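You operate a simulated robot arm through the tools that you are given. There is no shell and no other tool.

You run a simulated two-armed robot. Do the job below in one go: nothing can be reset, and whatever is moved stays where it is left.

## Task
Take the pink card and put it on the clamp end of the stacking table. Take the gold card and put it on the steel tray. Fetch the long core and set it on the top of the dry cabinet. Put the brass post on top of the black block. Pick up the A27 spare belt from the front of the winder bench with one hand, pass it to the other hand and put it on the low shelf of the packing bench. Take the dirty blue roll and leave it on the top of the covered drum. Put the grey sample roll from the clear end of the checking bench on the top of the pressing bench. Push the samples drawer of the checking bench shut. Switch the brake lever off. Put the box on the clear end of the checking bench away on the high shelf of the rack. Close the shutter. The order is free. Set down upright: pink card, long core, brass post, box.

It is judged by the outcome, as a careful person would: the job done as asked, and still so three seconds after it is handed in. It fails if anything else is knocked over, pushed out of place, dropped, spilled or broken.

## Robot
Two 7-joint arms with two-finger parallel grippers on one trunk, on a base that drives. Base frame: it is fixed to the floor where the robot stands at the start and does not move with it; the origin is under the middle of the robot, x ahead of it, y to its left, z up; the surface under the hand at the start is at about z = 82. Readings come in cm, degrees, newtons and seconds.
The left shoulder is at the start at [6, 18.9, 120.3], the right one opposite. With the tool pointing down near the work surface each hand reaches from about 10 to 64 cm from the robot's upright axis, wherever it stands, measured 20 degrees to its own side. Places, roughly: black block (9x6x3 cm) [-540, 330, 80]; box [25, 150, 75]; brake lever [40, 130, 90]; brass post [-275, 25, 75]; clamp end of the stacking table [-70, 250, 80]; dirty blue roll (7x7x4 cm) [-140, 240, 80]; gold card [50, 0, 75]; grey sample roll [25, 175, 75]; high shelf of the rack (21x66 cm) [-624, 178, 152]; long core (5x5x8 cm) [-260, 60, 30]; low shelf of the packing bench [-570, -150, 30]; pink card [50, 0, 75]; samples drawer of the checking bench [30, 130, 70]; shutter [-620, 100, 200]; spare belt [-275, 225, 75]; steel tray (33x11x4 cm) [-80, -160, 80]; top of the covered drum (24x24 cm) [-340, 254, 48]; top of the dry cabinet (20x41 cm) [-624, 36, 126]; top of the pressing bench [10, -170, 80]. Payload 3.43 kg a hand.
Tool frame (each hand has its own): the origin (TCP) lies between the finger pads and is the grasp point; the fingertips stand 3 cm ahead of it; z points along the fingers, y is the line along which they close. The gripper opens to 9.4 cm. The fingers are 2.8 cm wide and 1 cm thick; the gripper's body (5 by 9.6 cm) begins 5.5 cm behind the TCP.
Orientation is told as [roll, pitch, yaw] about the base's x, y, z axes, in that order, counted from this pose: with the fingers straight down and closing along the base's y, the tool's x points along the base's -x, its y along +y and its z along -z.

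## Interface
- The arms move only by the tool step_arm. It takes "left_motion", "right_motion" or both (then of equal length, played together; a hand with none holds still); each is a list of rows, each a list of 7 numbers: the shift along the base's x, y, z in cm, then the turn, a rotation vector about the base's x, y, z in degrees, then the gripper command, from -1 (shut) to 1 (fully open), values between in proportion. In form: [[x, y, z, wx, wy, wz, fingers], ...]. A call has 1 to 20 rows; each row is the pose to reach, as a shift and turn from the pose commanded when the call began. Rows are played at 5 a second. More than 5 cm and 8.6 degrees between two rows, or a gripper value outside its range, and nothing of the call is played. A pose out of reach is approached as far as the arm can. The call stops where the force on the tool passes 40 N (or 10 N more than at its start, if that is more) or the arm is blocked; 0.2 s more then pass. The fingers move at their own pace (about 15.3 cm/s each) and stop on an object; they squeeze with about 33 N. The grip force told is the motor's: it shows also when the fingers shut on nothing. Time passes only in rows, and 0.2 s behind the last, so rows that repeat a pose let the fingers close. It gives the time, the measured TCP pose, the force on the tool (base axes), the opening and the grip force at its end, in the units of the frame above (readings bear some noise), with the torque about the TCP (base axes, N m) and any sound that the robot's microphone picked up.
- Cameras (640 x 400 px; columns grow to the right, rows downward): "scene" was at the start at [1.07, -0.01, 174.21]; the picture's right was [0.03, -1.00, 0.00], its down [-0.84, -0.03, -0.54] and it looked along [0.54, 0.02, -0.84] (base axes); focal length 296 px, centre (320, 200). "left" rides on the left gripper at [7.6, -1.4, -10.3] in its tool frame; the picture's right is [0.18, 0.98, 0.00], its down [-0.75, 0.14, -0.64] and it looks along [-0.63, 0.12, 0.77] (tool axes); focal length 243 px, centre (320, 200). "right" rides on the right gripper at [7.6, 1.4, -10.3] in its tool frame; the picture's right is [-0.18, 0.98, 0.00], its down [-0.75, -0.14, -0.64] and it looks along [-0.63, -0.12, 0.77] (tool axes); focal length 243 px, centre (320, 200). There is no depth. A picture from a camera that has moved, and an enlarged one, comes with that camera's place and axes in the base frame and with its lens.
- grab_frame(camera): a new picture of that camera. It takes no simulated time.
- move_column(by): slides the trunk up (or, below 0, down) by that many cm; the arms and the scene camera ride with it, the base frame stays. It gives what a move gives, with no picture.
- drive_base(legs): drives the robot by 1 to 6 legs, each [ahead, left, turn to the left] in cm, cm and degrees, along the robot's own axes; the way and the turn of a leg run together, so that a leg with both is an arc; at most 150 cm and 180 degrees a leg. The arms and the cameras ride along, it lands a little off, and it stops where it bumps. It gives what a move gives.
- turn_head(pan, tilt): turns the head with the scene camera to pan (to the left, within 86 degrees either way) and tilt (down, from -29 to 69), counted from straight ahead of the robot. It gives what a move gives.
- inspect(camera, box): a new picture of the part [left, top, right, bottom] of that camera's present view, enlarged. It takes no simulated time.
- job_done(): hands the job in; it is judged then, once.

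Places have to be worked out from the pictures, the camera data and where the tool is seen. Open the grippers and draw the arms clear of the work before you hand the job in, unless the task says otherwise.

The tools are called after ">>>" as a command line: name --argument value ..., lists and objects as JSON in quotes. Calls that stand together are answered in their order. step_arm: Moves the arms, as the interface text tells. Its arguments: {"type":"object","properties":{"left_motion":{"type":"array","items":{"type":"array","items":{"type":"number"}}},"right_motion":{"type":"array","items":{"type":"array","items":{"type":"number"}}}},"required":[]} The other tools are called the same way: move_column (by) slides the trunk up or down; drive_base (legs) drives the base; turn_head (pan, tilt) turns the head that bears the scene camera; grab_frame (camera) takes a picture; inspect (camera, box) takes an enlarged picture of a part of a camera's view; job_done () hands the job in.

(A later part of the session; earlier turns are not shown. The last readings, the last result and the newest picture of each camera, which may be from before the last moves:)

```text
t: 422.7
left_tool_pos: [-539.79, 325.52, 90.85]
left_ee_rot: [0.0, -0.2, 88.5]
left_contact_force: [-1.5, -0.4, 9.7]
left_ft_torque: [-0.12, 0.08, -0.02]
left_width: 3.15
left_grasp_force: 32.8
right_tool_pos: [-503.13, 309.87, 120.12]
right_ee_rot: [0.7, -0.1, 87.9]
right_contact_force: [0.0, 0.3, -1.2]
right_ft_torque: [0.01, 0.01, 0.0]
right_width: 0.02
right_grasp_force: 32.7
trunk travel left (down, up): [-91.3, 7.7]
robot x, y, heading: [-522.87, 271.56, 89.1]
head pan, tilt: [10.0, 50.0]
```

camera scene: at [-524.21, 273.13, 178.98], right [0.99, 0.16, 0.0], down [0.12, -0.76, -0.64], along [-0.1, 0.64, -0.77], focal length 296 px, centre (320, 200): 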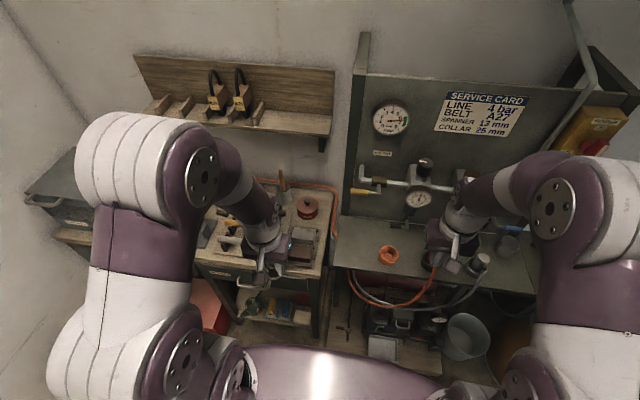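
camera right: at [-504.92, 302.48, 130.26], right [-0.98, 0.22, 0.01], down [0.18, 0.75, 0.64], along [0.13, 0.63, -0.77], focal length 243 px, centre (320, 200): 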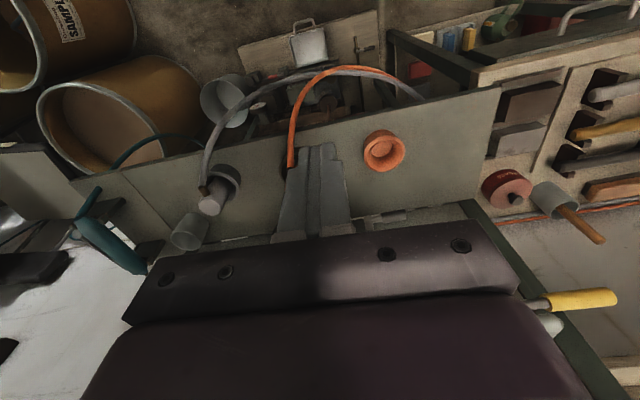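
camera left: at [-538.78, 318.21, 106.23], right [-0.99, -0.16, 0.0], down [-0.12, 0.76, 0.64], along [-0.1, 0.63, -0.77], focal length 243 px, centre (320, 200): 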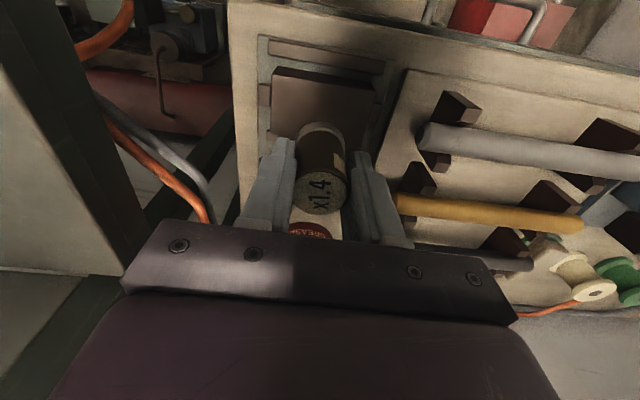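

Contact at about 10 N. I'll open gently and rise straight up.

>>> step_arm --left_motion '[[0, 0, 0, 0, 0, 0, -0.6], [0, 0, 0, 0, 0, 0, -0.2], [0, 0, 0.1, 0, 0, 0, 0.2], [0, 0, 0.1, 0, 0, 0, 0.4], [0, 0, 2, 0, 0, 0, 0.4], [0, 0, 5, 0, 0, 0, 0.4], [0, 0, 9, 0, 0, 0, 0.4], [0, 0, 13, 0, 0, 0, 0.4], [0, -3, 17, 0, 0, 0, 0.4], [0, -7, 20, 0, 0, 0, 0.4]]'

>>> grab_frame --camera "left"

>>> inspect --camera "right" --box '[440, 50, 640, 210]'

```text
t: 424.9
left_tool_pos: [-539.79, 318.34, 110.87]
left_ee_rot: [0.0, -0.1, 88.5]
left_contact_force: [-0.3, -0.4, 0.4]
left_ft_torque: [0.02, -0.02, 0.03]
left_width: 6.58
left_grasp_force: 0.0
right_tool_pos: [-503.12, 309.74, 120.13]
right_ee_rot: [0.7, -0.1, 87.8]
right_contact_force: [-0.8, -1.0, -0.2]
right_ft_torque: [0.02, 0.02, 0.01]
right_width: 0.01
right_grasp_force: 33.6
trunk travel left (down, up): [-91.3, 7.7]
robot x, y, heading: [-523.14, 271.74, 89.0]
head pan, tilt: [10.0, 50.0]
```

```text
taken
camera left: at [-538.66, 310.67, 121.08], right [-0.99, -0.16, 0.0], down [-0.12, 0.76, 0.64], along [-0.1, 0.64, -0.77], focal length 243 px, centre (320, 200)
```

left: 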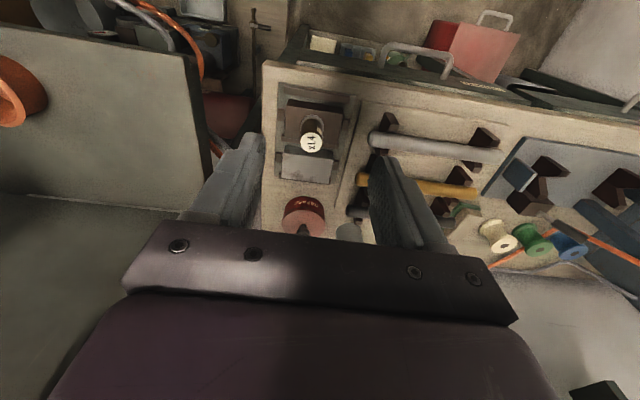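

```text
2.50 times, centred on (540, 130) of right
camera zoom: at [-504.75, 302.2, 130.3], right [-0.98, 0.22, 0.01], down [0.18, 0.75, 0.64], along [0.13, 0.63, -0.77], focal length 606 px, centre (-230, 375)
```

zoom: 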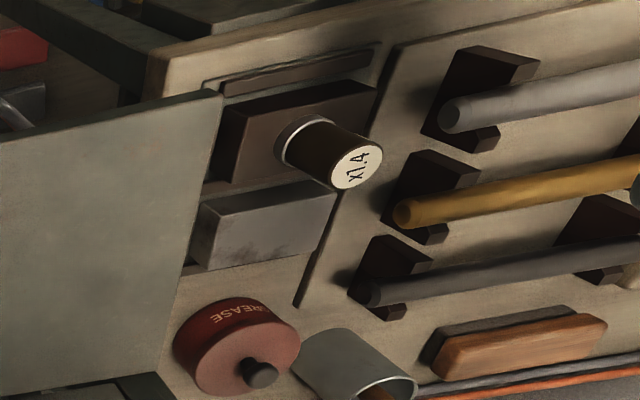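

The brass post stands on the black block. I'll draw the left hand back, then drive south and turn to face the shutter.

>>> step_arm --left_motion '[[0, -4, 2, 0, 0, 0, 0], [-0.5, -8.5, 3.5, 0, 0, 0, -1], [-1, -13, 4, 0, 0, 0, -1]]'

>>> drive_base --legs '[[-150, 0, 0], [-26, 0, 0], [0, 0, 91]]'

>>> turn_head --pan 0 --tilt 0

>>> grab_frame --camera "scene"

```text
t: 425.7
left_tool_pos: [-540.66, 305.69, 114.56]
left_ee_rot: [0.0, -0.1, 88.6]
left_contact_force: [-1.0, 0.0, -0.5]
left_ft_torque: [0.0, -0.02, -0.03]
left_width: 0.0
left_grasp_force: 32.9
right_tool_pos: [-503.18, 309.95, 119.94]
right_ee_rot: [0.7, 0.1, 87.9]
right_contact_force: [0.6, 0.3, 0.0]
right_ft_torque: [0.01, -0.01, -0.01]
right_width: 0.0
right_grasp_force: 32.9
trunk travel left (down, up): [-91.3, 7.7]
robot x, y, heading: [-523.06, 271.7, 88.8]
head pan, tilt: [10.0, 50.0]
```

```text
t: 438.4
left_tool_pos: [-556.5, 77.33, 114.59]
left_ee_rot: [0.0, 0.1, -177.5]
left_contact_force: [-0.5, 0.0, -0.2]
left_ft_torque: [0.01, -0.01, 0.02]
left_width: 0.02
left_grasp_force: 33.3
right_tool_pos: [-563.24, 114.42, 120.07]
right_ee_rot: [0.7, -0.1, -178.3]
right_contact_force: [-0.4, -0.4, 0.0]
right_ft_torque: [0.0, -0.03, -0.01]
right_width: 0.0
right_grasp_force: 33.3
trunk travel left (down, up): [-91.3, 7.7]
robot x, y, heading: [-523.76, 97.21, -177.4]
head pan, tilt: [10.0, 50.0]
```

```text
t: 439.6
left_tool_pos: [-556.69, 77.34, 114.67]
left_ee_rot: [-0.1, 0.0, -177.7]
left_contact_force: [0.2, 0.9, 0.2]
left_ft_torque: [-0.03, 0.0, 0.0]
left_width: 0.0
left_grasp_force: 32.7
right_tool_pos: [-563.28, 114.47, 120.0]
right_ee_rot: [0.6, 0.0, -178.3]
right_contact_force: [-0.4, 0.0, 0.1]
right_ft_torque: [0.01, -0.04, 0.03]
right_width: 0.01
right_grasp_force: 33.1
trunk travel left (down, up): [-91.3, 7.7]
robot x, y, heading: [-524.19, 97.45, -177.4]
head pan, tilt: [0.0, 0.0]
```

```text
taken
camera scene: at [-526.65, 96.78, 186.76], right [-0.05, 1.0, 0.0], down [0.0, 0.0, -1.0], along [-1.0, -0.05, 0.0], focal length 296 px, centre (320, 200)
```

scene: 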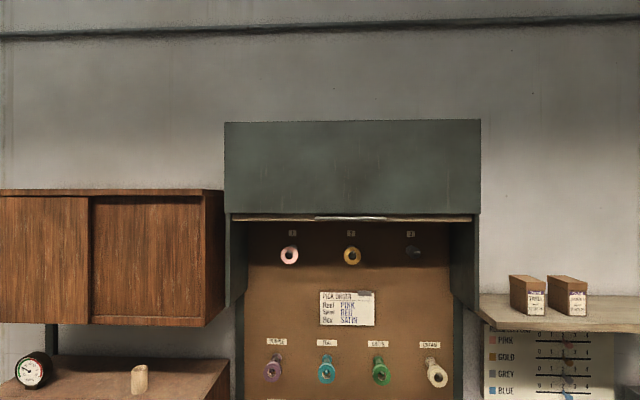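

>>> inspect --camera "scene" --box '[270, 190, 430, 270]'

>>> inspect --camera "scene" --box '[300, 205, 400, 230]'

>>> turn_head --pan 0 --tilt 25

>>> grab_frame --camera "scene"

```text
4.00 times, centred on (350, 230) of scene
camera zoom: at [-526.65, 96.78, 186.76], right [-0.05, 1.0, 0.0], down [0.0, 0.0, -1.0], along [-1.0, -0.05, 0.0], focal length 1182 px, centre (200, 80)
```

zoom: 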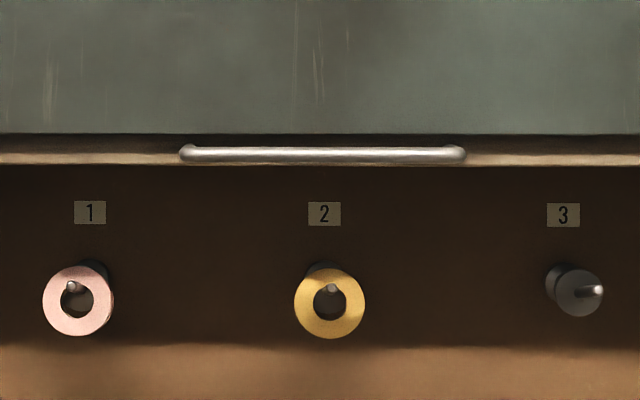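

```text
6.40 times, centred on (350, 218) of scene
camera zoom: at [-526.65, 96.78, 186.76], right [-0.05, 1.0, 0.0], down [0.0, 0.0, -1.0], along [-1.0, -0.05, 0.0], focal length 1891 px, centre (128, 88)
```

zoom: 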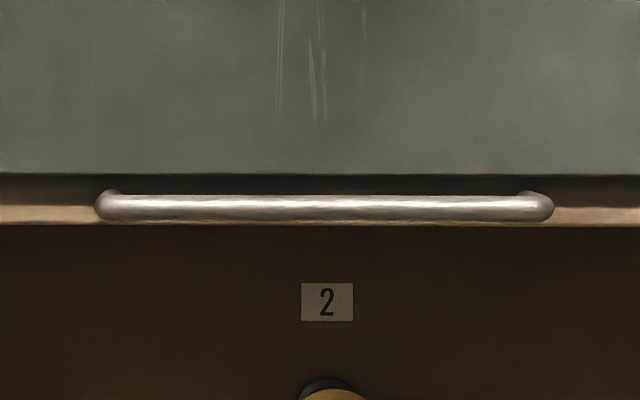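

```text
t: 440.5
left_tool_pos: [-556.72, 77.38, 114.57]
left_ee_rot: [-0.1, 0.0, -177.6]
left_contact_force: [0.7, 0.0, 0.7]
left_ft_torque: [0.01, -0.02, 0.0]
left_width: 0.0
left_grasp_force: 33.0
right_tool_pos: [-563.32, 114.51, 120.0]
right_ee_rot: [0.8, 0.0, -178.3]
right_contact_force: [0.7, 0.3, -0.1]
right_ft_torque: [0.0, 0.01, -0.04]
right_width: 0.0
right_grasp_force: 32.9
trunk travel left (down, up): [-91.3, 7.7]
robot x, y, heading: [-523.68, 97.68, -177.2]
head pan, tilt: [0.0, 25.0]
```

```text
taken
camera scene: at [-526.86, 96.77, 182.74], right [-0.05, 1.0, 0.0], down [0.42, 0.02, -0.91], along [-0.91, -0.04, -0.42], focal length 296 px, centre (320, 200)
```

scene: 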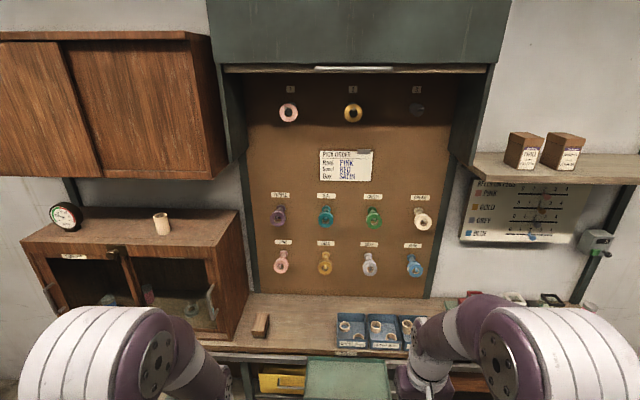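

The handle bar is at about (-618, 102, 181), tucked about 1.5 cm under the housing edge. I plan to hook it from above with one finger of an open, rolled gripper. I'll prepare that pose in free space here: trunk up, right hand raised and yawed 90°.

>>> move_column --by 7.5

>>> step_arm --right_motion '[[0, 0, 3, 0, 0, -8.2, -1], [-1, 0, 6, 0, 0, -16.4, -1], [-2, 0, 9, 0, 0, -24.6, -1], [-3, 0, 12, 0, 0, -32.8, -1], [-4, 0, 15, 0, 0, -41, -1], [-5, 0, 18, 0, 0, -49.2, -1], [-6, 0, 20, 0, 0, -57.4, -1], [-7, 0, 22, 0, 0, -65.6, -1], [-8, 0, 23, 0, 0, -73.8, -1], [-9, 0, 24, 0, 0, -82, -1], [-10, 0, 24, 0, 0, -90, -1]]'

>>> grab_frame --camera "scene"

```text
t: 441.6
left_tool_pos: [-556.53, 77.33, 122.0]
left_ee_rot: [0.0, -0.1, -177.7]
left_contact_force: [0.1, 0.5, 0.5]
left_ft_torque: [0.0, 0.01, -0.03]
left_width: 0.02
left_grasp_force: 33.2
right_tool_pos: [-563.29, 114.38, 127.54]
right_ee_rot: [0.6, -0.1, -178.4]
right_contact_force: [0.8, 0.2, 0.2]
right_ft_torque: [0.02, 0.0, 0.01]
right_width: 0.0
right_grasp_force: 32.7
trunk travel left (down, up): [-98.8, 0.2]
robot x, y, heading: [-523.67, 97.39, -177.4]
head pan, tilt: [0.0, 25.0]
```

```text
t: 444.0
left_tool_pos: [-556.75, 77.26, 122.11]
left_ee_rot: [0.0, 0.1, -177.6]
left_contact_force: [-0.1, 0.0, -0.4]
left_ft_torque: [-0.03, -0.02, 0.0]
left_width: 0.0
left_grasp_force: 32.6
right_tool_pos: [-568.82, 114.47, 138.79]
right_ee_rot: [2.4, 0.1, 91.4]
right_contact_force: [-0.3, 0.4, 0.1]
right_ft_torque: [0.02, 0.02, -0.01]
right_width: 0.0
right_grasp_force: 32.9
right hand out of reach, approached as far as the arm can: row 4, 5, 6, 7, 8, 9, 10, 11
trunk travel left (down, up): [-98.8, 0.2]
robot x, y, heading: [-523.74, 97.29, -177.5]
head pan, tilt: [0.0, 25.0]
```

```text
taken
camera scene: at [-526.9, 96.75, 190.23], right [-0.05, 1.0, 0.0], down [0.42, 0.02, -0.91], along [-0.91, -0.04, -0.42], focal length 296 px, centre (320, 200)
```

scene: 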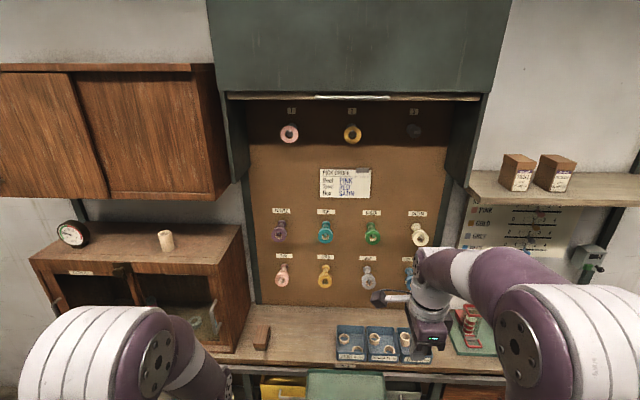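

The yaw is done. Now I'll tilt the hand forward in steps while rising, still in free space.

>>> step_arm --right_motion '[[-1, 0, 0, 0, 8, 0, -1], [-2, 0, 0, 0, 16, 0, -1], [-3, 0, 1, 0, 24, 0, -1], [-4, 0, 2, 0, 32, 0, -1], [-5, 0, 3, 0, 40, 0, -1], [-6, 0, 4, 0, 48, 0, 0], [-7, 0, 6, 0, 56, 0, 1]]'

>>> grab_frame --camera "scene"

```text
t: 445.6
left_tool_pos: [-556.39, 77.48, 122.25]
left_ee_rot: [0.1, -0.1, -177.7]
left_contact_force: [0.1, 0.0, 0.1]
left_ft_torque: [0.01, 0.03, -0.01]
left_width: 0.01
left_grasp_force: 32.6
right_tool_pos: [-575.93, 114.61, 145.39]
right_ee_rot: [53.5, -1.2, 91.0]
right_contact_force: [0.4, -0.3, -0.6]
right_ft_torque: [0.03, 0.0, -0.03]
right_width: 9.4
right_grasp_force: 0.0
right hand out of reach, approached as far as the arm can: row 7
trunk travel left (down, up): [-98.8, 0.2]
robot x, y, heading: [-523.55, 97.3, -177.1]
head pan, tilt: [0.0, 25.0]
```

```text
taken
camera scene: at [-526.64, 96.78, 190.23], right [-0.05, 1.0, 0.0], down [0.42, 0.02, -0.91], along [-0.91, -0.04, -0.42], focal length 296 px, centre (320, 200)
```

scene: 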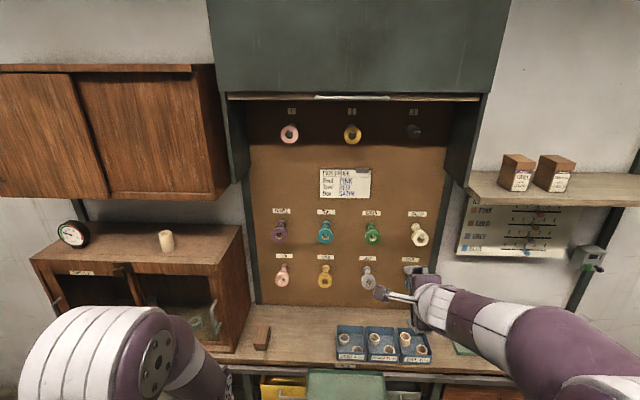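

Good progress at 53°. I'll continue raising and tilting toward horizontal.

>>> step_arm --right_motion '[[-2, -0.5, 3, 0, 5, 0, 1], [-4, -1, 6, 0, 10, 0, 1], [-5, -1.5, 9.5, 0, 16, 0, 1], [-6, -2, 13, 0, 22, 0, 1], [-6, -2.5, 16.5, 0, 28, 0, 1], [-6, -3, 20, 0, 34, 0, 1]]'

>>> grab_frame --camera "scene"

```text
t: 447.0
left_tool_pos: [-556.5, 77.39, 122.12]
left_ee_rot: [0.1, 0.0, -177.6]
left_contact_force: [1.2, -0.1, -0.1]
left_ft_torque: [-0.01, -0.01, -0.02]
left_width: 0.05
left_grasp_force: 33.5
right_tool_pos: [-585.0, 111.37, 169.1]
right_ee_rot: [86.8, -1.6, 90.0]
right_contact_force: [0.0, -0.1, -1.5]
right_ft_torque: [0.0, -0.05, 0.0]
right_width: 9.39
right_grasp_force: 0.1
right hand out of reach, approached as far as the arm can: row 3, 4, 5, 6
trunk travel left (down, up): [-98.8, 0.2]
robot x, y, heading: [-523.71, 97.04, -177.1]
head pan, tilt: [0.0, 25.0]
```

```text
taken
camera scene: at [-526.85, 96.72, 190.23], right [-0.05, 1.0, 0.0], down [0.42, 0.02, -0.91], along [-0.91, -0.04, -0.42], focal length 296 px, centre (320, 200)
```

scene: 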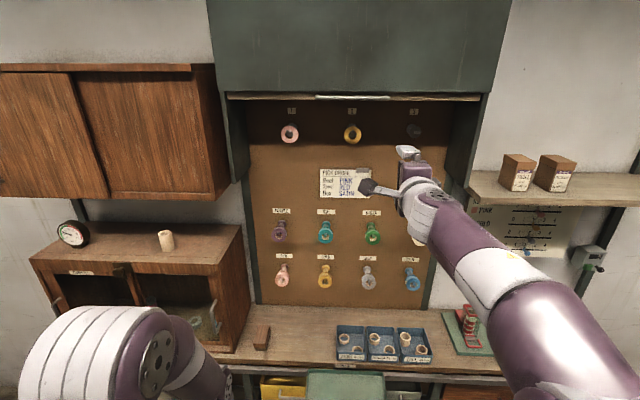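

The hand now points forward with the fingers closing vertically. I'll raise it further and level it fully.

>>> step_arm --right_motion '[[0, 0, 2, 0, 1, 0, 1], [0, -0.5, 4, 0, 2, 0, 1], [0, -1, 6, 0, 3, 0, 1], [0, -1, 7, 0, 3.2, 0, 1]]'

>>> turn_head --pan 0 --tilt 8

>>> grab_frame --camera "scene"

>>> grab_frame --camera "right"

```text
t: 448.0
left_tool_pos: [-556.61, 77.44, 122.15]
left_ee_rot: [0.0, 0.0, -177.7]
left_contact_force: [-0.2, -0.3, 0.8]
left_ft_torque: [0.0, 0.02, -0.01]
left_width: 0.0
left_grasp_force: 33.2
right_tool_pos: [-585.22, 110.84, 175.63]
right_ee_rot: [90.5, -1.7, 90.0]
right_contact_force: [0.0, 0.2, 0.1]
right_ft_torque: [-0.02, 0.01, 0.03]
right_width: 9.4
right_grasp_force: 0.0
trunk travel left (down, up): [-98.8, 0.2]
robot x, y, heading: [-523.58, 97.12, -177.1]
head pan, tilt: [0.0, 25.0]
```

```text
t: 448.8
left_tool_pos: [-556.53, 77.36, 122.11]
left_ee_rot: [0.0, 0.0, -177.7]
left_contact_force: [-0.7, 0.0, 0.2]
left_ft_torque: [0.0, -0.03, 0.01]
left_width: 0.0
left_grasp_force: 32.9
right_tool_pos: [-585.25, 110.63, 175.75]
right_ee_rot: [90.4, -1.7, 89.9]
right_contact_force: [0.4, 0.5, 0.5]
right_ft_torque: [0.02, -0.04, -0.03]
right_width: 9.39
right_grasp_force: 0.1
trunk travel left (down, up): [-98.8, 0.2]
robot x, y, heading: [-523.98, 97.38, -177.2]
head pan, tilt: [0.0, 8.0]
```

```text
taken
camera scene: at [-526.91, 96.77, 192.98], right [-0.05, 1.0, 0.0], down [0.14, 0.01, -0.99], along [-0.99, -0.05, -0.14], focal length 296 px, centre (320, 200)
```

scene: 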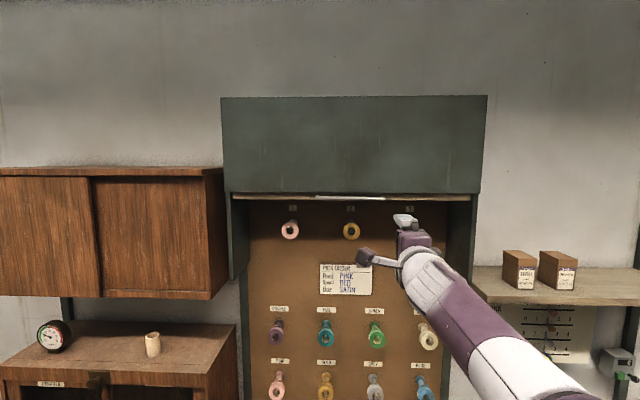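

```text
taken
camera right: at [-575.03, 103.1, 176.79], right [0.01, 0.16, 0.99], down [0.64, 0.76, -0.12], along [-0.77, 0.64, -0.09], focal length 243 px, centre (320, 200)
```

right: 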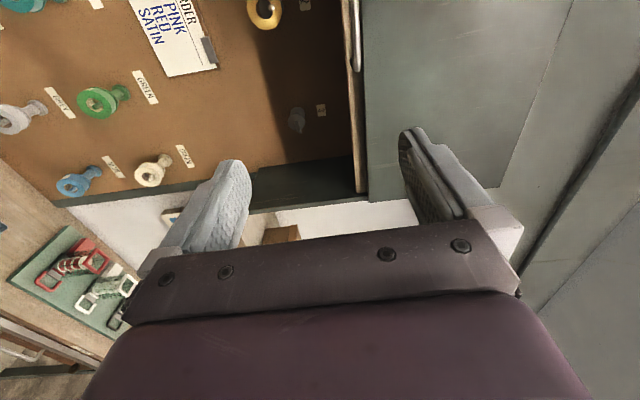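

The hand camera looks along the shutter. I'll zoom in on the bar and housing edge to see how they overlap.

>>> inspect --camera "right" --box '[310, 0, 410, 160]'

>>> inspect --camera "scene" --box '[300, 180, 460, 280]'

```text
2.50 times, centred on (360, 80) of right
camera zoom: at [-575.03, 103.1, 176.79], right [0.01, 0.16, 0.99], down [0.64, 0.76, -0.12], along [-0.77, 0.64, -0.09], focal length 606 px, centre (220, 500)
```

zoom: 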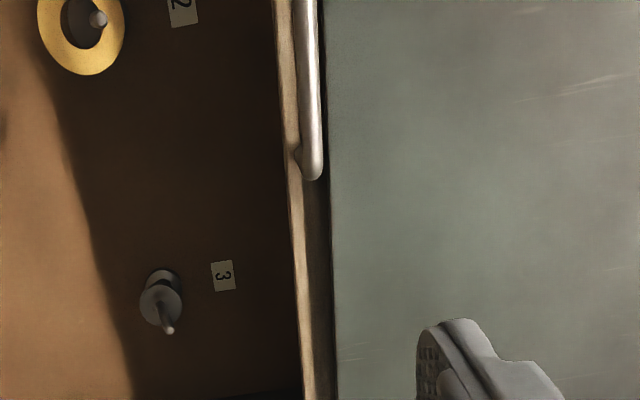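

```text
4.00 times, centred on (380, 230) of scene
camera zoom: at [-526.91, 96.77, 192.98], right [-0.05, 1.0, 0.0], down [0.14, 0.01, -0.99], along [-0.99, -0.05, -0.14], focal length 1182 px, centre (80, 80)
```

zoom: 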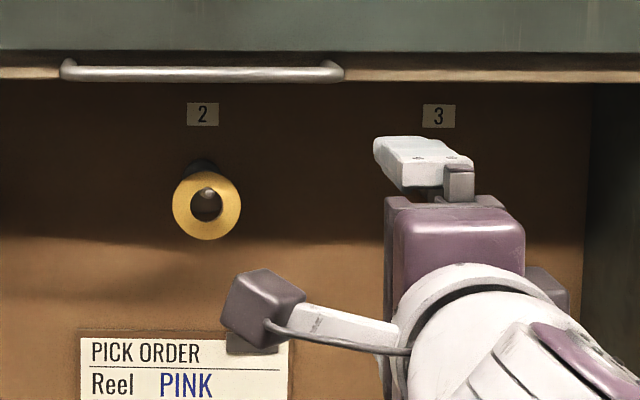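

The bar (z 180.6 to 182, x -613) sticks out just in front of the housing face at x -615, so a finger can press on it from above without going under the housing. I'll drive forward 20 and left 6.5 to line up with the bar's middle.

>>> drive_base --legs '[[20, 6.5, 0]]'

>>> grab_frame --camera "right"

>>> grab_frame --camera "scene"

```text
t: 450.5
left_tool_pos: [-575.91, 70.03, 122.22]
left_ee_rot: [0.1, -0.2, -177.8]
left_contact_force: [0.3, 0.1, 0.1]
left_ft_torque: [-0.05, 0.04, -0.02]
left_width: 0.0
left_grasp_force: 33.0
right_tool_pos: [-604.34, 103.62, 176.0]
right_ee_rot: [90.7, -1.6, 89.7]
right_contact_force: [0.1, 1.0, 0.2]
right_ft_torque: [-0.05, -0.02, 0.02]
right_width: 9.37
right_grasp_force: 0.0
trunk travel left (down, up): [-98.8, 0.2]
robot x, y, heading: [-543.67, 89.71, -177.5]
head pan, tilt: [0.0, 8.0]
```

```text
taken
camera right: at [-594.11, 95.88, 176.99], right [0.01, 0.16, 0.99], down [0.64, 0.75, -0.13], along [-0.76, 0.64, -0.09], focal length 243 px, centre (320, 200)
```

right: 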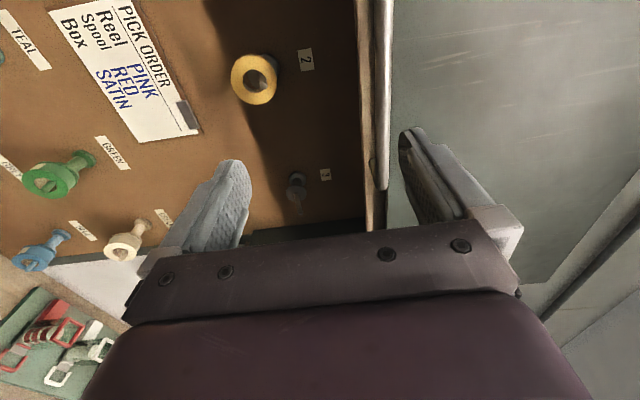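

```text
taken
camera scene: at [-545.98, 89.36, 193.0], right [-0.04, 1.0, 0.0], down [0.14, 0.0, -0.99], along [-0.99, -0.04, -0.14], focal length 296 px, centre (320, 200)
```

scene: 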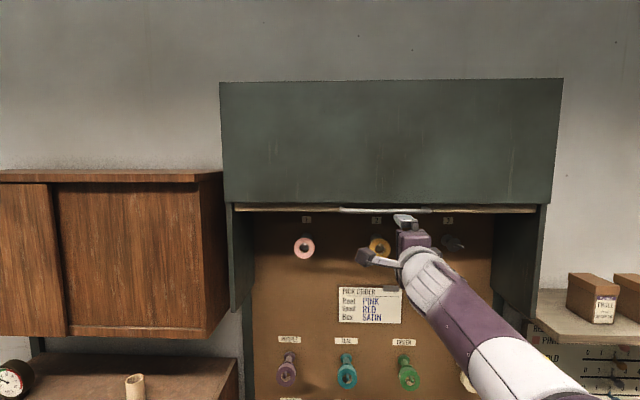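

The bar is in front of the hand, with the upper finger slightly below its top. I'll raise 2.3 cm, then move forward so that finger sits over the bar.

>>> step_arm --right_motion '[[0, 0, 1.2, 0, 0, 0, 1], [0, 0, 2.4, 0, 0, 0, 1], [0, 0, 2.4, 0, 0, 0, 1]]'

>>> grab_frame --camera "right"

>>> inspect --camera "scene" --box '[320, 190, 480, 290]'

```text
t: 451.3
left_tool_pos: [-576.34, 69.81, 122.17]
left_ee_rot: [0.1, 0.1, -177.9]
left_contact_force: [-0.2, -0.8, 0.4]
left_ft_torque: [0.01, -0.02, -0.01]
left_width: 0.0
left_grasp_force: 32.6
right_tool_pos: [-604.84, 103.24, 178.1]
right_ee_rot: [90.6, -1.6, 89.7]
right_contact_force: [0.5, 0.0, -0.1]
right_ft_torque: [0.0, 0.01, 0.0]
right_width: 9.4
right_grasp_force: 0.1
trunk travel left (down, up): [-98.8, 0.2]
robot x, y, heading: [-543.36, 89.42, -177.3]
head pan, tilt: [0.0, 8.0]
```

```text
taken
camera right: at [-594.75, 95.55, 179.24], right [0.01, 0.15, 0.99], down [0.65, 0.75, -0.12], along [-0.76, 0.64, -0.09], focal length 243 px, centre (320, 200)
```

right: 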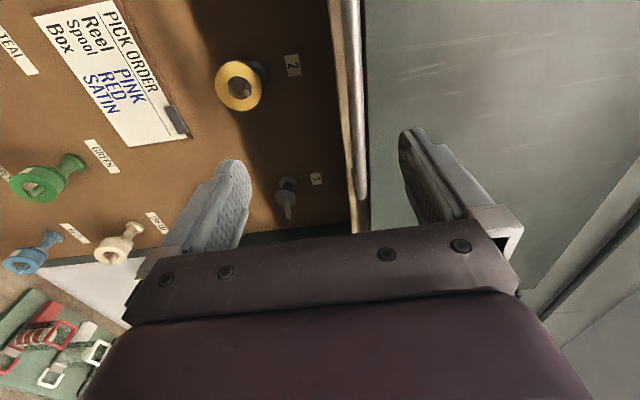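

```text
4.00 times, centred on (400, 240) of scene
camera zoom: at [-546.68, 89.09, 192.99], right [-0.04, 1.0, 0.0], down [0.14, 0.01, -0.99], along [-0.99, -0.04, -0.14], focal length 1182 px, centre (0, 40)
```

zoom: 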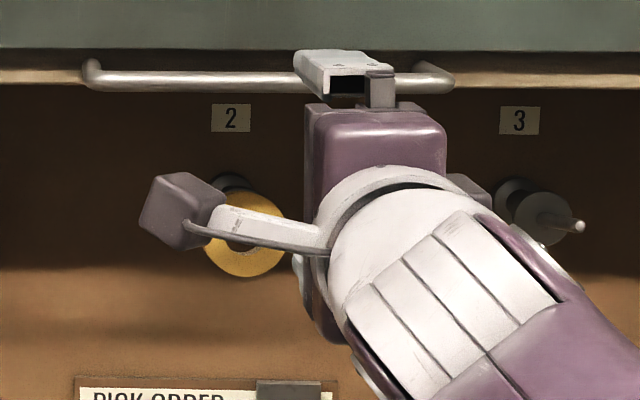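

The upper finger's underside is about 1 cm above the bar's top. I'll move forward in 1 cm steps until it's well over the bar.

>>> step_arm --right_motion '[[-1, 0, 0, 0, 0, 0, 1], [-2, 0, 0, 0, 0, 0, 1], [-3, 0, 0, 0, 0, 0, 1], [-4, 0, 0, 0, 0, 0, 1], [-5, 0, 0, 0, 0, 0, 1], [-5.8, 0, 0, 0, 0, 0, 1]]'

>>> grab_frame --camera "right"

>>> inspect --camera "scene" --box '[320, 190, 480, 290]'

```text
t: 452.7
left_tool_pos: [-576.48, 69.95, 122.06]
left_ee_rot: [0.0, 0.0, -178.0]
left_contact_force: [-0.9, 0.1, -0.7]
left_ft_torque: [-0.02, -0.04, -0.01]
left_width: 0.0
left_grasp_force: 32.7
right_tool_pos: [-610.63, 103.67, 178.27]
right_ee_rot: [90.5, -1.7, 89.7]
right_contact_force: [0.1, -1.0, -0.5]
right_ft_torque: [0.01, -0.02, -0.03]
right_width: 9.42
right_grasp_force: 0.1
trunk travel left (down, up): [-98.8, 0.2]
robot x, y, heading: [-543.38, 89.45, -177.4]
head pan, tilt: [0.0, 8.0]
```

```text
taken
camera right: at [-600.48, 95.81, 179.28], right [0.01, 0.15, 0.99], down [0.65, 0.75, -0.12], along [-0.76, 0.64, -0.09], focal length 243 px, centre (320, 200)
```

right: 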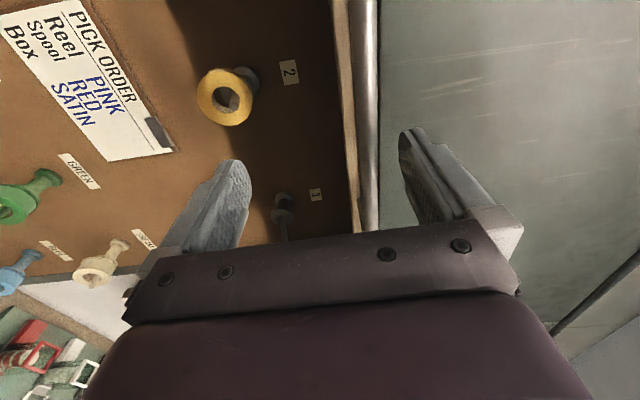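

```text
4.00 times, centred on (400, 240) of scene
camera zoom: at [-546.68, 89.12, 192.99], right [-0.04, 1.0, 0.0], down [0.14, 0.01, -0.99], along [-0.99, -0.04, -0.14], focal length 1182 px, centre (0, 40)
```

zoom: 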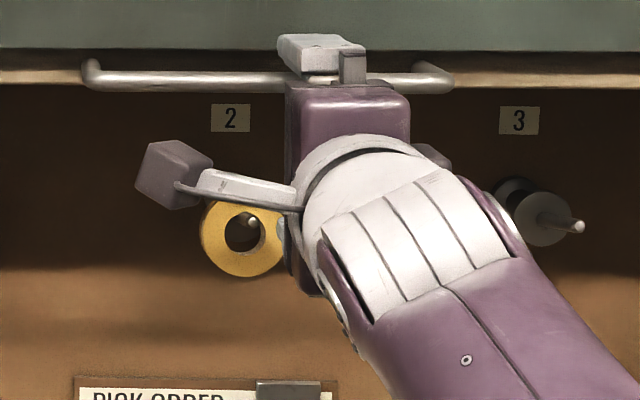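

The fingertip is just over the bar's front, and the housing face is still about 5 cm deeper. I'll go 2 cm further, then press down gently.

>>> step_arm --right_motion '[[-1, 0, 0, 0, 0, 0, 1], [-2, 0, 0, 0, 0, 0, 1], [-2, 0, -1, 0, 0, 0, 1], [-2, 0, -2, 0, 0, 0, 1], [-2, 0, -3, 0, 0, 0, 1], [-2, 0, -4, 0, 0, 0, 1]]'

>>> grab_frame --camera "right"

>>> inspect --camera "scene" --box '[320, 190, 480, 290]'

```text
t: 454.1
left_tool_pos: [-576.17, 69.97, 122.08]
left_ee_rot: [0.0, 0.0, -177.9]
left_contact_force: [0.0, 0.6, -0.2]
left_ft_torque: [-0.02, -0.01, 0.01]
left_width: 0.0
left_grasp_force: 33.1
right_tool_pos: [-612.57, 103.45, 174.37]
right_ee_rot: [90.5, -1.7, 89.7]
right_contact_force: [3.2, 1.8, 2.7]
right_ft_torque: [-0.13, 0.19, 0.05]
right_width: 9.42
right_grasp_force: 0.1
trunk travel left (down, up): [-98.8, 0.2]
robot x, y, heading: [-543.68, 89.39, -177.3]
head pan, tilt: [0.0, 8.0]
```

```text
taken
camera right: at [-602.33, 95.71, 175.47], right [0.01, 0.16, 0.99], down [0.65, 0.75, -0.13], along [-0.76, 0.64, -0.09], focal length 243 px, centre (320, 200)
```

right: 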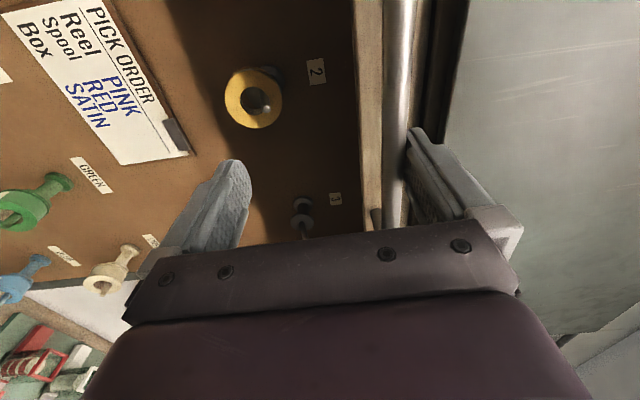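

```text
4.00 times, centred on (400, 240) of scene
camera zoom: at [-546.46, 89.19, 192.99], right [-0.04, 1.0, 0.0], down [0.14, 0.01, -0.99], along [-0.99, -0.04, -0.14], focal length 1182 px, centre (0, 40)
```

zoom: 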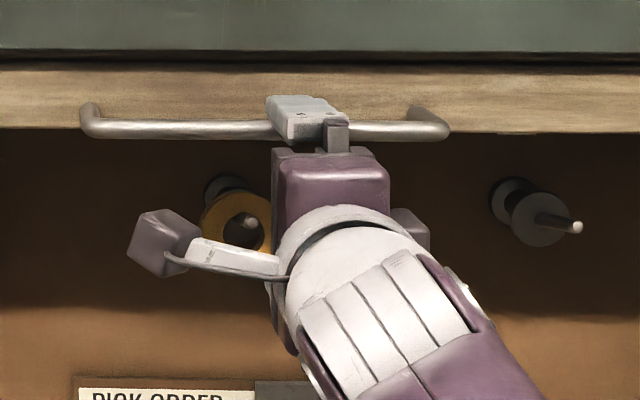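

The shutter came down smoothly with the finger hooked over its bar. I'll keep pulling it down by lowering the trunk, which keeps the arm's pose.

>>> move_column --by -20

>>> grab_frame --camera "right"

>>> grab_frame --camera "scene"

```text
t: 456.2
left_tool_pos: [-576.32, 69.85, 102.05]
left_ee_rot: [0.0, -0.1, -177.9]
left_contact_force: [0.1, 0.8, -0.3]
left_ft_torque: [0.03, 0.0, 0.03]
left_width: 0.01
left_grasp_force: 32.6
right_tool_pos: [-612.5, 103.34, 154.45]
right_ee_rot: [90.4, -1.7, 89.7]
right_contact_force: [0.1, -0.4, -0.1]
right_ft_torque: [0.0, -0.03, 0.0]
right_width: 9.4
right_grasp_force: 0.1
trunk travel left (down, up): [-78.8, 20.2]
robot x, y, heading: [-543.63, 89.56, -177.2]
head pan, tilt: [0.0, 8.0]
```

```text
taken
camera right: at [-602.4, 95.66, 155.41], right [0.01, 0.16, 0.99], down [0.65, 0.75, -0.12], along [-0.76, 0.64, -0.09], focal length 243 px, centre (320, 200)
```

right: 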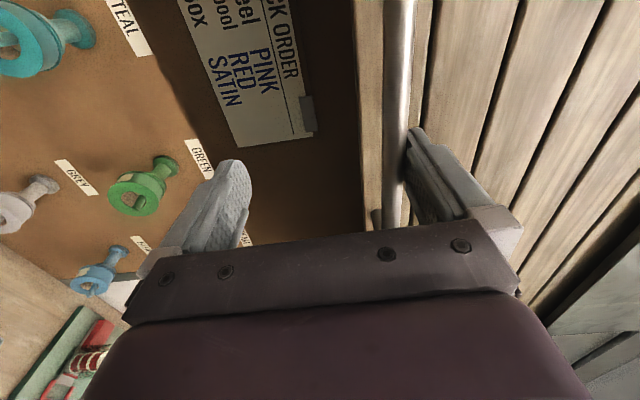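

```text
taken
camera scene: at [-546.52, 89.15, 172.99], right [-0.04, 1.0, 0.0], down [0.14, 0.01, -0.99], along [-0.99, -0.04, -0.14], focal length 296 px, centre (320, 200)
```

scene: 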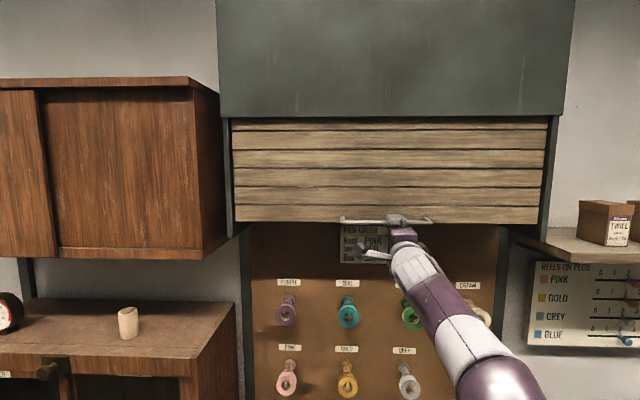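

It's working well. I'll lower another 20 cm.

>>> move_column --by -20

>>> turn_head --pan -5 --tilt 25

>>> grab_frame --camera "scene"

>>> grab_frame --camera "right"

```text
t: 457.1
left_tool_pos: [-576.43, 69.78, 96.55]
left_ee_rot: [0.1, 0.0, -177.8]
left_contact_force: [-0.4, 0.4, 0.7]
left_ft_torque: [-0.01, -0.01, -0.02]
left_width: 0.0
left_grasp_force: 33.3
right_tool_pos: [-612.23, 103.25, 150.07]
right_ee_rot: [92.0, -1.4, 89.7]
right_contact_force: [-12.0, 1.0, 8.3]
right_ft_torque: [-0.16, -0.28, -0.17]
right_width: 9.4
right_grasp_force: 0.1
trunk travel left (down, up): [-73.3, 25.7]
robot x, y, heading: [-543.32, 89.85, -177.6]
head pan, tilt: [0.0, 8.0]
stopped: the force on the tool passed its limit at 85 N (the readings are from after the stop); the commanded pose is now the measured one
```

```text
t: 457.9
left_tool_pos: [-576.26, 69.9, 96.69]
left_ee_rot: [0.0, 0.1, -177.9]
left_contact_force: [0.4, -0.1, -1.5]
left_ft_torque: [-0.03, -0.01, 0.0]
left_width: 0.01
left_grasp_force: 33.5
right_tool_pos: [-612.33, 103.35, 150.08]
right_ee_rot: [92.0, -1.5, 89.8]
right_contact_force: [0.2, -0.3, -0.2]
right_ft_torque: [0.02, -0.03, 0.01]
right_width: 9.38
right_grasp_force: 0.1
trunk travel left (down, up): [-73.3, 25.7]
robot x, y, heading: [-543.26, 89.9, -177.6]
head pan, tilt: [-5.0, 25.0]
```

```text
taken
camera scene: at [-546.54, 89.94, 164.73], right [0.04, 1.0, 0.0], down [0.42, -0.02, -0.91], along [-0.91, 0.04, -0.42], focal length 296 px, centre (320, 200)
```

scene: 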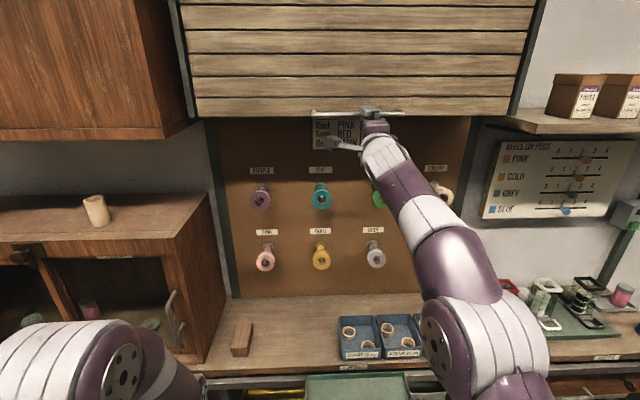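

```text
taken
camera right: at [-602.04, 95.71, 150.92], right [0.03, 0.16, 0.99], down [0.64, 0.76, -0.14], along [-0.77, 0.64, -0.08], focal length 243 px, centre (320, 200)
```

right: 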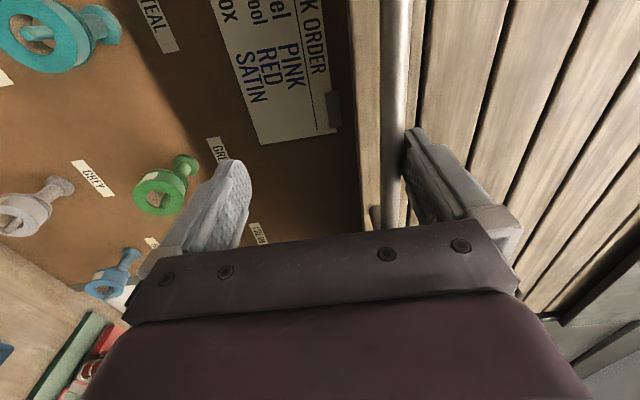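

The shutter came to a hard stop with its bottom level with the ends of the side cheeks, covering the three numbered pegs. I'll check that it's fully down by looking closer at both rails.

>>> inspect --camera "scene" --box '[160, 60, 320, 180]'

>>> inspect --camera "scene" --box '[400, 40, 560, 160]'

>>> move_column --by -1

```text
3.33 times, centred on (240, 120) of scene
camera zoom: at [-546.54, 89.94, 164.73], right [0.04, 1.0, 0.0], down [0.42, -0.02, -0.91], along [-0.91, 0.04, -0.42], focal length 985 px, centre (587, 467)
```

zoom: 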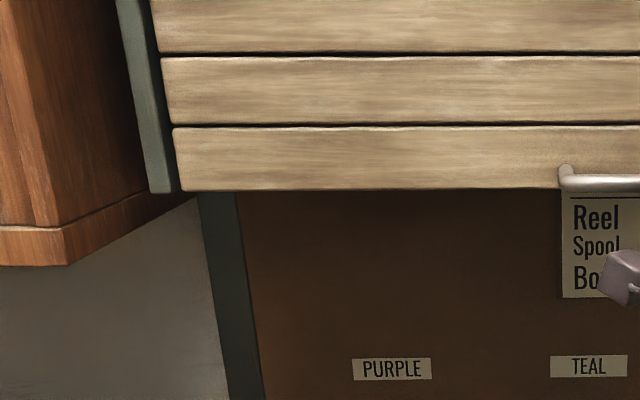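

```text
3.33 times, centred on (480, 100) of scene
camera zoom: at [-546.54, 89.94, 164.73], right [0.04, 1.0, 0.0], down [0.42, -0.02, -0.91], along [-0.91, 0.04, -0.42], focal length 985 px, centre (-213, 533)
```

zoom: 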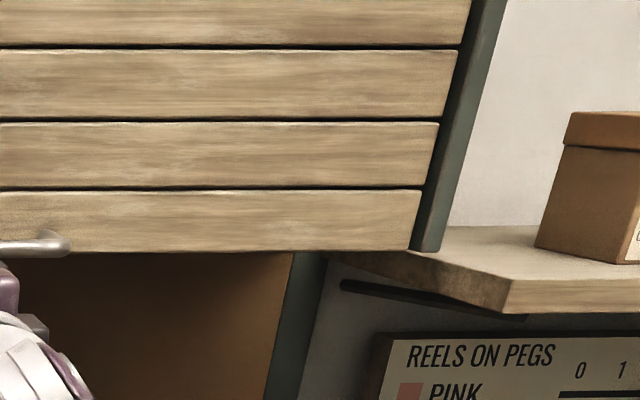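

```text
t: 458.6
left_tool_pos: [-576.39, 69.8, 95.59]
left_ee_rot: [0.0, -0.1, -177.8]
left_contact_force: [-0.4, -0.6, -0.1]
left_ft_torque: [0.01, -0.01, 0.01]
left_width: 0.0
left_grasp_force: 33.1
right_tool_pos: [-611.94, 103.31, 150.02]
right_ee_rot: [93.0, -1.3, 89.8]
right_contact_force: [-0.7, -0.7, 2.1]
right_ft_torque: [-0.03, -0.08, -0.05]
right_width: 9.39
right_grasp_force: 0.0
trunk travel left (down, up): [-72.4, 26.6]
robot x, y, heading: [-543.36, 89.61, -177.7]
head pan, tilt: [-5.0, 25.0]
stopped: the force on the tool passed its limit at 42 N (the readings are from after the stop); the commanded pose is now the measured one
```

The bottom slat is flush with the cheek ends and it won't go further, so the shutter is closed. I'll lift slightly to unload the finger and back straight out.

>>> step_arm --right_motion '[[0, 0, 0.8, 0, 0, 0, 1], [1, 0, 0.8, 0, 0, 0, 1], [3, 0, 0.8, 0, 0, 0, 1], [6, 0, 0.8, 0, 0, 0, 1]]'

>>> drive_base --legs '[[-35, 0, 0]]'

>>> grab_frame --camera "scene"

```text
t: 459.6
left_tool_pos: [-576.26, 69.79, 95.76]
left_ee_rot: [-0.1, -0.1, -177.9]
left_contact_force: [0.4, -0.5, -0.3]
left_ft_torque: [-0.01, -0.02, -0.01]
left_width: 0.02
left_grasp_force: 32.7
right_tool_pos: [-605.66, 103.31, 151.03]
right_ee_rot: [93.1, -1.4, 89.9]
right_contact_force: [-0.4, -0.2, 0.6]
right_ft_torque: [0.0, -0.03, -0.02]
right_width: 9.39
right_grasp_force: 0.0
trunk travel left (down, up): [-72.4, 26.6]
robot x, y, heading: [-543.34, 89.58, -177.5]
head pan, tilt: [-5.0, 25.0]
```

```text
t: 461.9
left_tool_pos: [-541.77, 71.4, 95.64]
left_ee_rot: [0.0, 0.0, -178.0]
left_contact_force: [-0.4, -0.3, 0.5]
left_ft_torque: [-0.02, 0.01, -0.01]
left_width: 0.0
left_grasp_force: 32.8
right_tool_pos: [-571.37, 104.88, 150.79]
right_ee_rot: [93.1, -1.4, 89.9]
right_contact_force: [-0.4, -0.4, 0.6]
right_ft_torque: [-0.03, 0.03, -0.02]
right_width: 9.42
right_grasp_force: 0.0
trunk travel left (down, up): [-72.4, 26.6]
robot x, y, heading: [-508.67, 91.16, -177.5]
head pan, tilt: [-5.0, 25.0]
```

```text
taken
camera scene: at [-511.94, 91.48, 163.78], right [0.04, 1.0, 0.0], down [0.42, -0.02, -0.91], along [-0.91, 0.04, -0.42], focal length 296 px, centre (320, 200)
```

scene: 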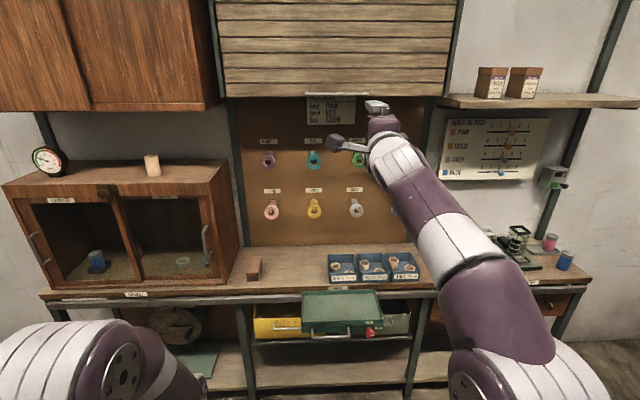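

The shutter stays shut and the core is still standing. I'll fold the right arm back down in the reverse order: first lower and un-tilt partway.

>>> step_arm --right_motion '[[0, 0.5, -3.5, 0, -6, 0, 0], [0, 1, -7, 0, -12, 0, -1], [0, 1.5, -10.5, 0, -18, 0, -1], [1, 2, -14, 0, -24, 0, -1], [2, 2.5, -17.5, 0, -30, 0, -1], [4, 3, -21, 0, -35, 0, -1], [6, 3, -24.5, 0, -40, 0, -1]]'

>>> step_arm --right_motion '[[1, 0, -1, 0, -8, 0, -1], [2, 0, -2, 0, -16, 0, -1], [3, 0, -3, 0, -24, 0, -1], [4, 0, -4, 0, -32, 0, -1], [5, 0, -5, 0, -40, 0, -1], [6, 0, -6, 0, -48, 0, -1], [7, 0, -6, 0, -53, 0, -1]]'

```text
t: 463.5
left_tool_pos: [-541.77, 71.31, 95.67]
left_ee_rot: [0.1, -0.1, -178.0]
left_contact_force: [0.5, -0.6, -0.1]
left_ft_torque: [0.0, -0.03, 0.01]
left_width: 0.0
left_grasp_force: 32.8
right_tool_pos: [-565.26, 107.77, 126.29]
right_ee_rot: [52.9, -1.1, 90.8]
right_contact_force: [0.0, 0.1, 0.2]
right_ft_torque: [0.01, 0.01, 0.0]
right_width: 0.01
right_grasp_force: 33.1
trunk travel left (down, up): [-72.4, 26.6]
robot x, y, heading: [-509.03, 91.18, -177.5]
head pan, tilt: [-5.0, 25.0]
```

```text
t: 465.1
left_tool_pos: [-541.75, 71.39, 95.73]
left_ee_rot: [0.0, 0.1, -178.0]
left_contact_force: [0.2, 0.7, 0.0]
left_ft_torque: [0.02, -0.02, 0.01]
left_width: 0.0
left_grasp_force: 33.2
right_tool_pos: [-554.41, 108.08, 111.24]
right_ee_rot: [1.2, 0.0, 91.4]
right_contact_force: [0.4, -1.5, 0.1]
right_ft_torque: [0.04, -0.01, 0.0]
right_width: 0.0
right_grasp_force: 33.5
right hand out of reach, approached as far as the arm can: row 4, 5, 6, 7
trunk travel left (down, up): [-72.4, 26.6]
robot x, y, heading: [-509.05, 91.35, -177.4]
head pan, tilt: [-5.0, 25.0]
```

Now I'll yaw the hand back by 90° while lowering a little, then raise the trunk to the travel height.

>>> step_arm --right_motion '[[1, 0, -3, 0, 0, 8.2, -1], [2, 0, -6, 0, 0, 16.4, -1], [3, 0, -9, 0, 0, 24.6, -1], [4, 0, -11, 0, 0, 32.8, -1], [5, 0, -12, 0, 0, 41, -1], [6, 0, -12, 0, 0, 49.2, -1], [7, 0, -12, 0, 0, 57.4, -1], [8, 0, -12, 0, 0, 65.6, -1], [9, 0, -12, 0, 0, 73.8, -1], [10, 0, -12, 0, 0, 82, -1], [11, 0, -12, 0, 0, 90, -1]]'

>>> move_column --by 15

>>> grab_frame --camera "scene"

```text
t: 467.5
left_tool_pos: [-541.82, 71.28, 95.6]
left_ee_rot: [-0.1, 0.0, -178.0]
left_contact_force: [-0.1, 0.1, 0.0]
left_ft_torque: [0.01, -0.01, -0.01]
left_width: 0.0
left_grasp_force: 33.0
right_tool_pos: [-543.34, 108.03, 99.1]
right_ee_rot: [-0.1, 0.0, -178.5]
right_contact_force: [-0.9, 0.2, 0.3]
right_ft_torque: [0.0, 0.01, 0.0]
right_width: 0.0
right_grasp_force: 33.0
trunk travel left (down, up): [-72.4, 26.6]
robot x, y, heading: [-508.96, 90.91, -177.3]
head pan, tilt: [-5.0, 25.0]
```

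```text
t: 469.2
left_tool_pos: [-541.83, 71.26, 110.61]
left_ee_rot: [0.0, 0.0, -178.0]
left_contact_force: [0.2, 0.2, 0.1]
left_ft_torque: [0.0, 0.02, -0.04]
left_width: 0.0
left_grasp_force: 33.0
right_tool_pos: [-543.41, 107.84, 114.14]
right_ee_rot: [-0.1, 0.0, -178.6]
right_contact_force: [1.3, 0.4, 0.4]
right_ft_torque: [-0.02, -0.01, 0.01]
right_width: 0.0
right_grasp_force: 33.2
trunk travel left (down, up): [-87.4, 11.6]
robot x, y, heading: [-508.71, 90.59, -177.5]
head pan, tilt: [-5.0, 25.0]
```

```text
taken
camera scene: at [-511.94, 91.47, 178.77], right [0.04, 1.0, 0.0], down [0.42, -0.02, -0.91], along [-0.91, 0.04, -0.42], focal length 296 px, centre (320, 200)
```

scene: 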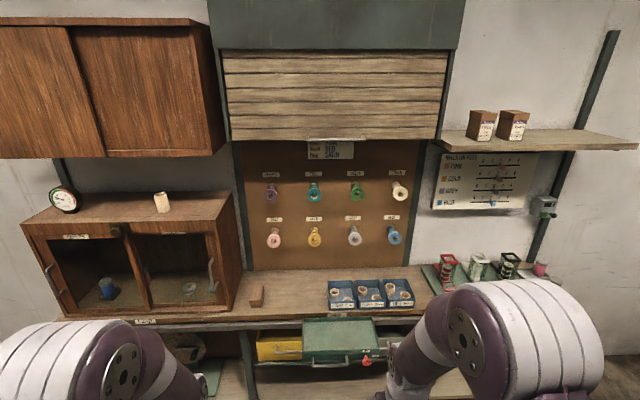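

The shutter is shut and the rack's high shelf has free room to the right of its two boxes. Before fetching the box I'll test in free space whether the left arm can hold a 55° tilt at the shelf's height.

>>> move_column --by 11.5

>>> step_arm --left_motion '[[-4, 0, 2, 0, 0, 0, -1], [-8, 0, 4, 0, 0, 0, -1], [-12, 0, 6, 0, 0, 0, -1], [-15, 0, 8, 0, 8, 0, -1], [-18, 0, 10, 0, 16, 0, -1], [-20, 0, 13, 0, 24, 0, -1], [-22, 0, 16, 0, 32, 0, -1], [-24, 0, 19, 0, 40, 0, -1], [-26, 0, 22, 0, 48, 0, -1], [-28, 0, 25, 0, 55, 0, -1], [-29, 0, 28, 0, 55, 0, -1], [-29, 0, 31, 0, 55, 0, -1], [-29, 0, 34, 0, 55, 0, -1]]'

```text
t: 470.7
left_tool_pos: [-541.73, 71.3, 122.07]
left_ee_rot: [0.0, 0.0, -177.9]
left_contact_force: [0.6, 0.3, 0.5]
left_ft_torque: [0.01, 0.02, -0.01]
left_width: 0.0
left_grasp_force: 32.8
right_tool_pos: [-543.45, 108.05, 125.65]
right_ee_rot: [-0.1, 0.0, -178.6]
right_contact_force: [0.1, -0.4, 0.0]
right_ft_torque: [0.0, 0.0, 0.0]
right_width: 0.01
right_grasp_force: 33.6
trunk travel left (down, up): [-98.9, 0.1]
robot x, y, heading: [-508.84, 91.28, -177.5]
head pan, tilt: [-5.0, 25.0]
```

```text
t: 473.5
left_tool_pos: [-570.62, 71.47, 156.1]
left_ee_rot: [-2.9, -54.9, -176.4]
left_contact_force: [-0.1, 0.2, -0.5]
left_ft_torque: [-0.01, -0.01, -0.02]
left_width: 0.02
left_grasp_force: 32.9
right_tool_pos: [-543.39, 108.08, 125.55]
right_ee_rot: [-0.2, -0.3, -178.5]
right_contact_force: [0.2, 0.0, -0.8]
right_ft_torque: [0.01, -0.03, 0.02]
right_width: 0.01
right_grasp_force: 32.8
trunk travel left (down, up): [-98.9, 0.1]
robot x, y, heading: [-508.96, 91.21, -177.7]
head pan, tilt: [-5.0, 25.0]
```

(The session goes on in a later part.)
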